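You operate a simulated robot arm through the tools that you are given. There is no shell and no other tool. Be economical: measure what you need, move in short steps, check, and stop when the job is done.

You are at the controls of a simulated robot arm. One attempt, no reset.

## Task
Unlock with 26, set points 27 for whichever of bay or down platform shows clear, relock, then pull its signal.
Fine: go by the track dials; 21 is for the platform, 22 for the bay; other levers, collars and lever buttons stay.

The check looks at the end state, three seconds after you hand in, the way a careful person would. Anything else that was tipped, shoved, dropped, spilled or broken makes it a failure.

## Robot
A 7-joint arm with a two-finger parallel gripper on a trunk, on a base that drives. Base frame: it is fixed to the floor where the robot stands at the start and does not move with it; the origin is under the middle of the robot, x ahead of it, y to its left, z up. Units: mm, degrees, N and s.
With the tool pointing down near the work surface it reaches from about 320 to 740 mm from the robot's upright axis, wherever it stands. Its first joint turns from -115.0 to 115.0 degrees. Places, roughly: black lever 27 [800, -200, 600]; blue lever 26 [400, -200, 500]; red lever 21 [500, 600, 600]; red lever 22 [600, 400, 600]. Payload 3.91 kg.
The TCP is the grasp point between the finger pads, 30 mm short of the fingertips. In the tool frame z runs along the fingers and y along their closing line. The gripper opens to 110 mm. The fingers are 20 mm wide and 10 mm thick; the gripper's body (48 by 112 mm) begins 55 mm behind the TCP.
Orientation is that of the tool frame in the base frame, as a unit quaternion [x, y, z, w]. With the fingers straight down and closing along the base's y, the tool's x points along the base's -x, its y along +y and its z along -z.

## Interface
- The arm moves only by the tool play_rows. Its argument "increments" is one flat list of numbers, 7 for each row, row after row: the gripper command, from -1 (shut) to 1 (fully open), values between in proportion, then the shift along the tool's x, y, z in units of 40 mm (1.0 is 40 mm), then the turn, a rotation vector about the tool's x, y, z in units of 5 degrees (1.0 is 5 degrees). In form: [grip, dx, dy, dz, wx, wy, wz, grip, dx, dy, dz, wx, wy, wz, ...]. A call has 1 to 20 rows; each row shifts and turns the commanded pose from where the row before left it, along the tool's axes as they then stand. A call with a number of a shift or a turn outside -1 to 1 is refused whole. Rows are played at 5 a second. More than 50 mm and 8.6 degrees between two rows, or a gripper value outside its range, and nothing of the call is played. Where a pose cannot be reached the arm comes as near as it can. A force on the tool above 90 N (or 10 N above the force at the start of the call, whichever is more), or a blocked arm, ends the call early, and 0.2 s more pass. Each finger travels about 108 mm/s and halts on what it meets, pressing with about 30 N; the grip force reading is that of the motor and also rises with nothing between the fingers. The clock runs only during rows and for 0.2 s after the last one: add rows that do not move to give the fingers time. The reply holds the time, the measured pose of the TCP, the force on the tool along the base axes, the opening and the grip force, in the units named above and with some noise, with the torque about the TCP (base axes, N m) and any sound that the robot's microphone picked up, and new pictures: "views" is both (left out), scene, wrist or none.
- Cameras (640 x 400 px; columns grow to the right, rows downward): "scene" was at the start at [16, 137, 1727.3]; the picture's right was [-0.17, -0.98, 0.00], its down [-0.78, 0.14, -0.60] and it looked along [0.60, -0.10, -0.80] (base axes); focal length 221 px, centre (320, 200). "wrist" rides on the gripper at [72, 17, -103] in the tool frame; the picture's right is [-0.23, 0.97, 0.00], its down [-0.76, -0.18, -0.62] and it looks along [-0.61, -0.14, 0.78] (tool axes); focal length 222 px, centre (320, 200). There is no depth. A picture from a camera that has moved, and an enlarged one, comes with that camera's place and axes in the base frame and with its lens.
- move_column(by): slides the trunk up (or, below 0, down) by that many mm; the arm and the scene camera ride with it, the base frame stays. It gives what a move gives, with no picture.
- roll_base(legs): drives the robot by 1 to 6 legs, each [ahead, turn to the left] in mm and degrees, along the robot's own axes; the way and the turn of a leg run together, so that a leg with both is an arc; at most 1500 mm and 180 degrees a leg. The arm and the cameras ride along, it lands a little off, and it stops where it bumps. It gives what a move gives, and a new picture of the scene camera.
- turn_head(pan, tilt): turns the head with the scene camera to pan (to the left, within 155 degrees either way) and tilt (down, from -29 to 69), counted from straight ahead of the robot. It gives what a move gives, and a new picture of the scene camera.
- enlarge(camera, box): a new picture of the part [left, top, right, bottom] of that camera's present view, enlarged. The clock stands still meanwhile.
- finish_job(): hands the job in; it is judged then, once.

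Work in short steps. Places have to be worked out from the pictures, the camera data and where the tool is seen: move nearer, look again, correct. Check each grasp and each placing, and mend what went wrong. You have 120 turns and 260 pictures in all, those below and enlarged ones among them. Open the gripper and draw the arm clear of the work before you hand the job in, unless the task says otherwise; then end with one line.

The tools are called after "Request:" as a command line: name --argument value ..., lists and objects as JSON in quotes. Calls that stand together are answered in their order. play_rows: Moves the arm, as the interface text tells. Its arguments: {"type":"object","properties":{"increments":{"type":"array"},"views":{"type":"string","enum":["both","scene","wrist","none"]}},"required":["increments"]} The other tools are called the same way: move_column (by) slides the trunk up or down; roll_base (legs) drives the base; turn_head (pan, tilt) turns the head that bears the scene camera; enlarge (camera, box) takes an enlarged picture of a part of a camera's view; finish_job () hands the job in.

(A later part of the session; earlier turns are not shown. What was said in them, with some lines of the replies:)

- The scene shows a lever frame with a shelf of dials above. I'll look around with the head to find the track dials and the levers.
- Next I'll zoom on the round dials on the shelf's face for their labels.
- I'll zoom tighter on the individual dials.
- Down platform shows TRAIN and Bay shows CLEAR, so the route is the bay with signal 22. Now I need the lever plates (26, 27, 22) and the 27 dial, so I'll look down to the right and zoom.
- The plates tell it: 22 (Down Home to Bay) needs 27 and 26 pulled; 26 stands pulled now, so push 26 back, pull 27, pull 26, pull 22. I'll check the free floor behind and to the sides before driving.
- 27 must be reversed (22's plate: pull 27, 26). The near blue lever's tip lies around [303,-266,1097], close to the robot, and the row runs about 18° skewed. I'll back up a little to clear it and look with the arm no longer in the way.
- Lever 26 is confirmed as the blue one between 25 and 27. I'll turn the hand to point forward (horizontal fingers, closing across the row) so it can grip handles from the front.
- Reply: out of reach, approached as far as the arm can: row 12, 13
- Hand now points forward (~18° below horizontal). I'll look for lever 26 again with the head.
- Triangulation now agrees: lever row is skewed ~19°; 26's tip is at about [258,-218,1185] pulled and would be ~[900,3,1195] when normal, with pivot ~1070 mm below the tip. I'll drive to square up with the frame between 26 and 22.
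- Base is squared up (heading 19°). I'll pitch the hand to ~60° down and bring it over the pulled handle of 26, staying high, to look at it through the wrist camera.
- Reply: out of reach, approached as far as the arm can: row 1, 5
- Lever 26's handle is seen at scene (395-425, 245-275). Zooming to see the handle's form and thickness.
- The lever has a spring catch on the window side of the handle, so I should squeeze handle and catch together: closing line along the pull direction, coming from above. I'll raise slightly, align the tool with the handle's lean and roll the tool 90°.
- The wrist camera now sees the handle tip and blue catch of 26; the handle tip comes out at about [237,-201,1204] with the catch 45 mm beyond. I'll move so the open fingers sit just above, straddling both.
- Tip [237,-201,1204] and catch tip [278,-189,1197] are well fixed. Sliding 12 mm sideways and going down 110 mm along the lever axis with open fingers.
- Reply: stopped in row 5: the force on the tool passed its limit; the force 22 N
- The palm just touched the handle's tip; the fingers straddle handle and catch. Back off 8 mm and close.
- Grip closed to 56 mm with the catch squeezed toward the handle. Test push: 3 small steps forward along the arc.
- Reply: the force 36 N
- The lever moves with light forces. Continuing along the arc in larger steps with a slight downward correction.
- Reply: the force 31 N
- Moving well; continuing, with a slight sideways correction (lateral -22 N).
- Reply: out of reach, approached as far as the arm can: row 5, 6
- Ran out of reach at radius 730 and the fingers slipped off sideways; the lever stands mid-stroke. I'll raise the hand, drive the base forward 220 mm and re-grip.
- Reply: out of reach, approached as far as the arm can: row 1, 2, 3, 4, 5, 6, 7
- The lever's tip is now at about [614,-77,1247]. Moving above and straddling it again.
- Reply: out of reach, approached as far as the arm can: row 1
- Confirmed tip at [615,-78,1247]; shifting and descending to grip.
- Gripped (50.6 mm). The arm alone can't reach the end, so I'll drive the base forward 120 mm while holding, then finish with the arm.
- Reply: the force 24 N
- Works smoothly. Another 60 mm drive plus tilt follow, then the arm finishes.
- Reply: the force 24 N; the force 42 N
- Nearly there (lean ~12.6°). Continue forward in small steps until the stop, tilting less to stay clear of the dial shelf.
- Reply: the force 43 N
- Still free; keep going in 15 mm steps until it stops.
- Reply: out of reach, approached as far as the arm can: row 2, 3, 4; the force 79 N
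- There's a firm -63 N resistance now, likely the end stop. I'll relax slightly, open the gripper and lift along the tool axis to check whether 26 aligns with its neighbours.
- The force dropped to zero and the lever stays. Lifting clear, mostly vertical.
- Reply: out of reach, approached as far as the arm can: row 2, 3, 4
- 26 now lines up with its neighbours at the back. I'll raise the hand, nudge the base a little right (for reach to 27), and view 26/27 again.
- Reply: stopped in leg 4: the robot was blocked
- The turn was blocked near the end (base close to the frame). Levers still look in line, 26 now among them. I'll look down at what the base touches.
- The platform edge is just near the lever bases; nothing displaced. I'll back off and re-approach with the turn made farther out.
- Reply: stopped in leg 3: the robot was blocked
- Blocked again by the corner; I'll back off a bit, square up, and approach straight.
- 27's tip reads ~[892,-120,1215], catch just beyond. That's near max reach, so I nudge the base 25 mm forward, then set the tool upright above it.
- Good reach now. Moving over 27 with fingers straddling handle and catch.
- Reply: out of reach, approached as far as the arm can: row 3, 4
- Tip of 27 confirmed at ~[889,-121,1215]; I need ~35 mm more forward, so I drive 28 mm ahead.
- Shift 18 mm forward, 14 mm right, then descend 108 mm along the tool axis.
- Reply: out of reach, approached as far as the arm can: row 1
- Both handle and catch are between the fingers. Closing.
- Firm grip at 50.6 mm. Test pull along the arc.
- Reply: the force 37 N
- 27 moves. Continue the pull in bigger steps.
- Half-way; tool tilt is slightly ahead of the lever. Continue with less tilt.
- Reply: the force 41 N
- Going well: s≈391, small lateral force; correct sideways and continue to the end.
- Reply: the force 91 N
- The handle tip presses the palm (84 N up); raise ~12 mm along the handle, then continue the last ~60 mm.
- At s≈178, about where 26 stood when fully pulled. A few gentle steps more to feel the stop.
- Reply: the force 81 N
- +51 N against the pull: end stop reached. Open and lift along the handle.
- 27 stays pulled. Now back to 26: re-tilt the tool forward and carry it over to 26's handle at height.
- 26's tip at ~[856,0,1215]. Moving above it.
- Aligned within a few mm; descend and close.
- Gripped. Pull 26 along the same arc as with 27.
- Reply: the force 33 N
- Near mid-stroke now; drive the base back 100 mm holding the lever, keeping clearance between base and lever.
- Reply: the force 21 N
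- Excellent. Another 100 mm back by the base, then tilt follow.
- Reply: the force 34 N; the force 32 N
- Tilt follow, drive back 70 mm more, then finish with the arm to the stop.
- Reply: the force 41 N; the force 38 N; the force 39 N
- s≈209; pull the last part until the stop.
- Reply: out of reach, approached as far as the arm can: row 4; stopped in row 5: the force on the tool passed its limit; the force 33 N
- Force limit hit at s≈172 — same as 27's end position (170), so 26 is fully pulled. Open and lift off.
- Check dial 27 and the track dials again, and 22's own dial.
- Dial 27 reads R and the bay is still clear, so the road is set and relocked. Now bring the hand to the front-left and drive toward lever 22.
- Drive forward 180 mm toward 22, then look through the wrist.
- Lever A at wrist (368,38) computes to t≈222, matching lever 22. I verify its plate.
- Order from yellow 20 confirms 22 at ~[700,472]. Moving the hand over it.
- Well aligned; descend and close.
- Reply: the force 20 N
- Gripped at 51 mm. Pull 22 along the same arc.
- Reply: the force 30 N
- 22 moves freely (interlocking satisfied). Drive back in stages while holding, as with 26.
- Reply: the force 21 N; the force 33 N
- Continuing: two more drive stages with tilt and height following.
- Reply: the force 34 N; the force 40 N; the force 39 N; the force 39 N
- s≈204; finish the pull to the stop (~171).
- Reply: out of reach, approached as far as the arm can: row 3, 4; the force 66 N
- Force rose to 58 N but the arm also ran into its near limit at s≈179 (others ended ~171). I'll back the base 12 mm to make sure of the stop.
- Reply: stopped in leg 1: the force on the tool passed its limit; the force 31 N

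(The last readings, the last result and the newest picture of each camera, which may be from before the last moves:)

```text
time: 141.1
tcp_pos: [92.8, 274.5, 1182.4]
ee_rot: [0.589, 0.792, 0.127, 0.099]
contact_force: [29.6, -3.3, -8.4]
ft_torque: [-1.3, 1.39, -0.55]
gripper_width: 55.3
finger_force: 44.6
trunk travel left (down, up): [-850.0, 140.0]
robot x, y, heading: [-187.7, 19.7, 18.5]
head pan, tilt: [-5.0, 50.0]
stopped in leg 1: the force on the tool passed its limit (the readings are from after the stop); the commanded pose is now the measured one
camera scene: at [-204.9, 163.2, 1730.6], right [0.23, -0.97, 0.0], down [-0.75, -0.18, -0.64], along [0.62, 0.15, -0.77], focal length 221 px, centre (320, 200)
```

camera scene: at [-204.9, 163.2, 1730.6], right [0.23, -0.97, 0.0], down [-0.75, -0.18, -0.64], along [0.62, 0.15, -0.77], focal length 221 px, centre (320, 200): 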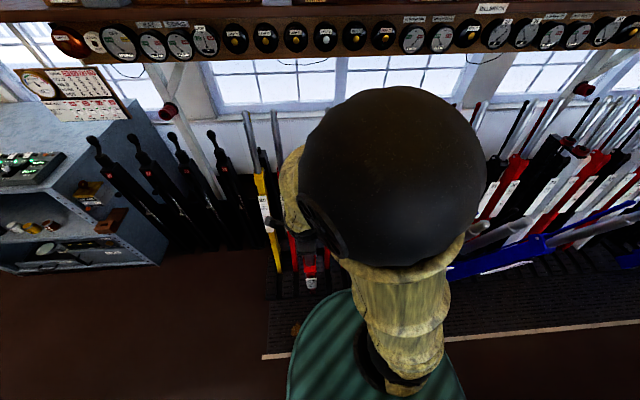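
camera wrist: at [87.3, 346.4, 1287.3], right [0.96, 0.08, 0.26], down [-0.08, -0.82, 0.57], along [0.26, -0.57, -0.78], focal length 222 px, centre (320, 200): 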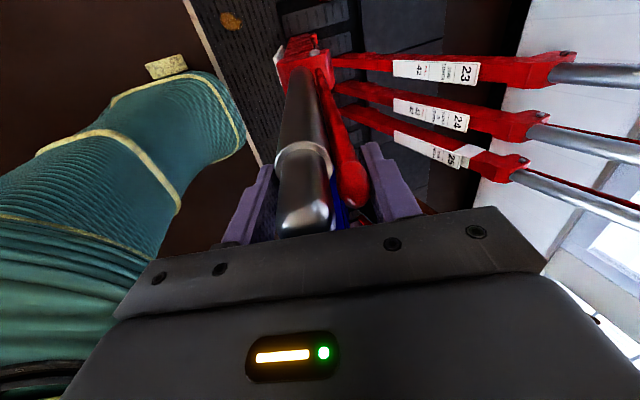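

Hard against the stop (force limit tripped, lever barely moved). Open and lift off.

Request:
play_rows --increments '[1, 0, 0, 0, 0, 0, 0, 1, 0, 0, 0, 0, 0, 0, 1, 0, 0, 0, 0, 0, 0, 1, 0, 0, -0.7, 0, 0, 0, 1, 0, 0, -0.8, 0, 0, 0, 1, 0, 0, -0.8, 0, 0, 0, 1, 0, 0, -0.8, 0, 0, 0, 1, 0, 0, -0.8, 0, 0, 0, 1, 0, 0, -0.8, 0, 0, 0, 1, 0, 0, 0, 0, 0, 0]' --views "wrist"

Request:
turn_head --pan -5 --tilt 20

Request:
enlarge --camera "scene" --box '[60, 60, 380, 260]'

```text
time: 143.3
tcp_pos: [27.5, 260.9, 1361.6]
ee_rot: [0.586, 0.793, 0.128, 0.101]
contact_force: [0.1, -0.5, -0.9]
ft_torque: [-0.01, -0.01, -0.01]
gripper_width: 110.1
finger_force: 0.0
trunk travel left (down, up): [-850.0, 140.0]
robot x, y, heading: [-182.8, 18.9, 18.6]
head pan, tilt: [-5.0, 50.0]
camera wrist: at [-11.5, 325.1, 1463.5], right [0.95, 0.06, 0.32], down [-0.13, -0.83, 0.54], along [0.29, -0.55, -0.78], focal length 222 px, centre (320, 200)
```

wrist: 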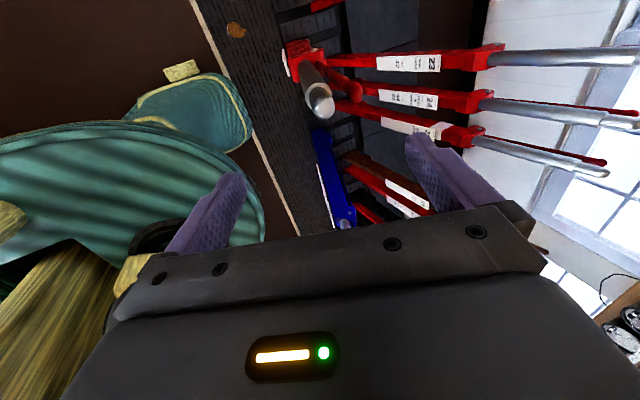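

```text
time: 144.3
tcp_pos: [27.1, 259.7, 1360.3]
ee_rot: [0.587, 0.793, 0.128, 0.102]
contact_force: [-0.3, 0.8, -0.5]
ft_torque: [0.0, 0.0, 0.0]
gripper_width: 110.1
finger_force: 0.1
trunk travel left (down, up): [-850.0, 140.0]
robot x, y, heading: [-184.5, 24.2, 18.7]
head pan, tilt: [-5.0, 20.0]
camera scene: at [-196.9, 166.2, 1776.5], right [0.23, -0.97, 0.0], down [-0.33, -0.08, -0.94], along [0.91, 0.22, -0.34], focal length 221 px, centre (320, 200)
```

scene: 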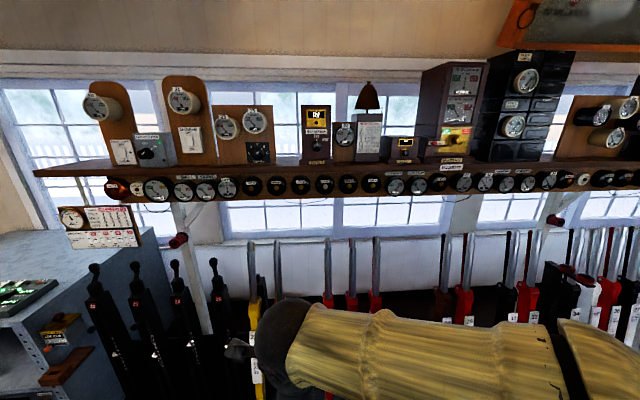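

```text
2.00 times, centred on (220, 160) of scene
camera zoom: at [-196.9, 166.2, 1776.5], right [0.23, -0.97, 0.0], down [-0.33, -0.08, -0.94], along [0.91, 0.22, -0.34], focal length 441 px, centre (520, 280)
```

zoom: 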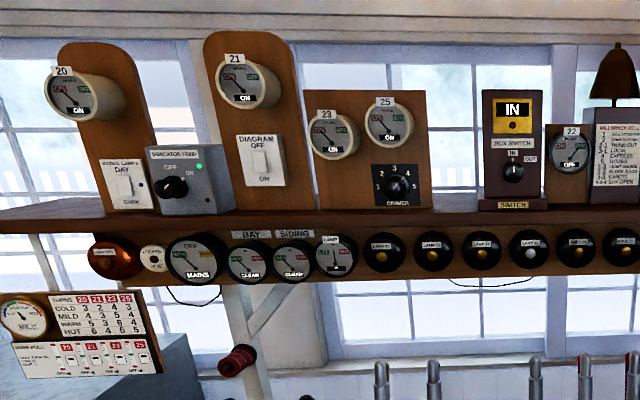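

Dial 22 seems OFF. I'll zoom to be sure and back the robot clear for a final overview.

Request:
enlarge --camera "scene" --box '[290, 100, 530, 210]'

Request:
roll_base --legs '[[-250, 0]]'

Request:
turn_head --pan -45 --tilt 35

Request:
turn_head --pan 20 --tilt 35

```text
2.67 times, centred on (410, 155) of scene
camera zoom: at [-196.9, 166.2, 1776.5], right [0.23, -0.97, 0.0], down [-0.33, -0.08, -0.94], along [0.91, 0.22, -0.34], focal length 588 px, centre (80, 320)
```

zoom: 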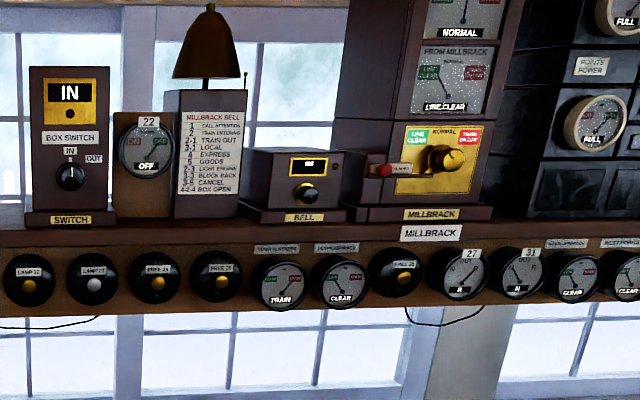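

```text
time: 146.1
tcp_pos: [-210.9, 180.1, 1360.8]
ee_rot: [0.585, 0.794, 0.131, 0.1]
contact_force: [0.6, 0.6, -0.4]
ft_torque: [-0.02, 0.0, -0.01]
gripper_width: 110.0
finger_force: 0.1
trunk travel left (down, up): [-850.0, 140.0]
robot x, y, heading: [-425.4, -60.2, 18.5]
head pan, tilt: [-5.0, 20.0]
camera scene: at [-435.6, 86.2, 1776.6], right [0.23, -0.97, 0.0], down [-0.33, -0.08, -0.94], along [0.91, 0.22, -0.34], focal length 221 px, centre (320, 200)
```

scene: 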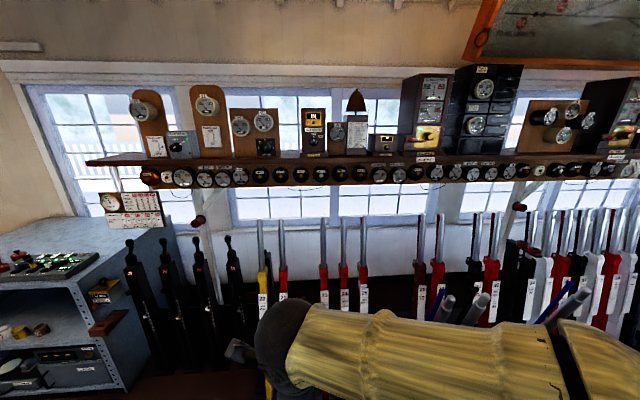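

```text
time: 147.2
tcp_pos: [-210.7, 179.0, 1360.7]
ee_rot: [0.586, 0.794, 0.128, 0.1]
contact_force: [0.7, 0.1, -0.4]
ft_torque: [-0.02, 0.0, -0.03]
gripper_width: 110.0
finger_force: 0.2
trunk travel left (down, up): [-850.0, 140.0]
robot x, y, heading: [-423.3, -56.3, 18.7]
head pan, tilt: [-45.0, 35.0]
camera scene: at [-445.4, 25.8, 1752.7], right [-0.44, -0.9, 0.0], down [-0.51, 0.25, -0.82], along [0.73, -0.36, -0.57], focal length 221 px, centre (320, 200)
```

scene: 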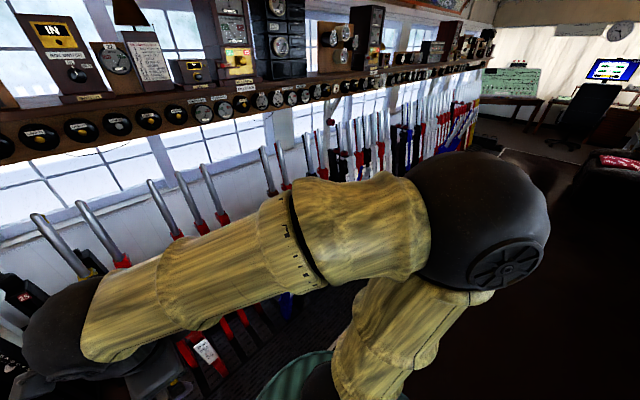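

```text
time: 148.5
tcp_pos: [-211.0, 180.0, 1361.7]
ee_rot: [0.586, 0.794, 0.129, 0.1]
contact_force: [-0.1, 0.2, 0.4]
ft_torque: [-0.01, 0.0, 0.0]
gripper_width: 110.0
finger_force: 0.0
trunk travel left (down, up): [-850.0, 140.0]
robot x, y, heading: [-423.4, -58.8, 18.5]
head pan, tilt: [20.0, 35.0]
camera scene: at [-455.5, 119.7, 1752.7], right [0.62, -0.78, 0.0], down [-0.45, -0.36, -0.82], along [0.64, 0.51, -0.57], focal length 221 px, centre (320, 200)
```

scene: 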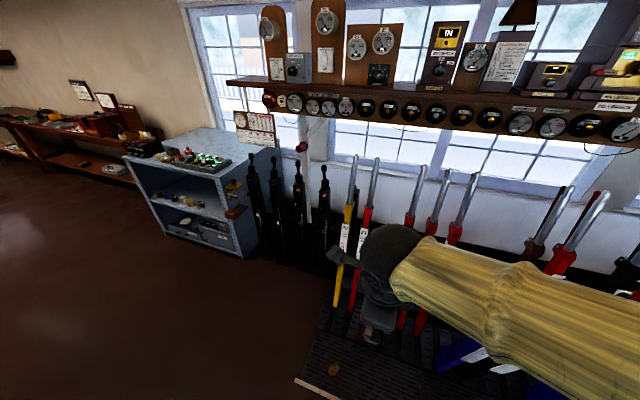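

Dial 22 reads OFF, dial 27 reads R, and the bay shows clear. Levers 26, 27 and 22 stand pulled, every other lever I can see stands as before, the gripper is open and the arm is clear. Handing in.

Request:
finish_job

```text
The job is handed in.
```

The bay dial showed clear and the down platform showed train, so I unlocked with 26, pulled points 27 for the bay, relocked with 26 and pulled signal 22; dial 27 now reads R and dial 22 reads OFF.
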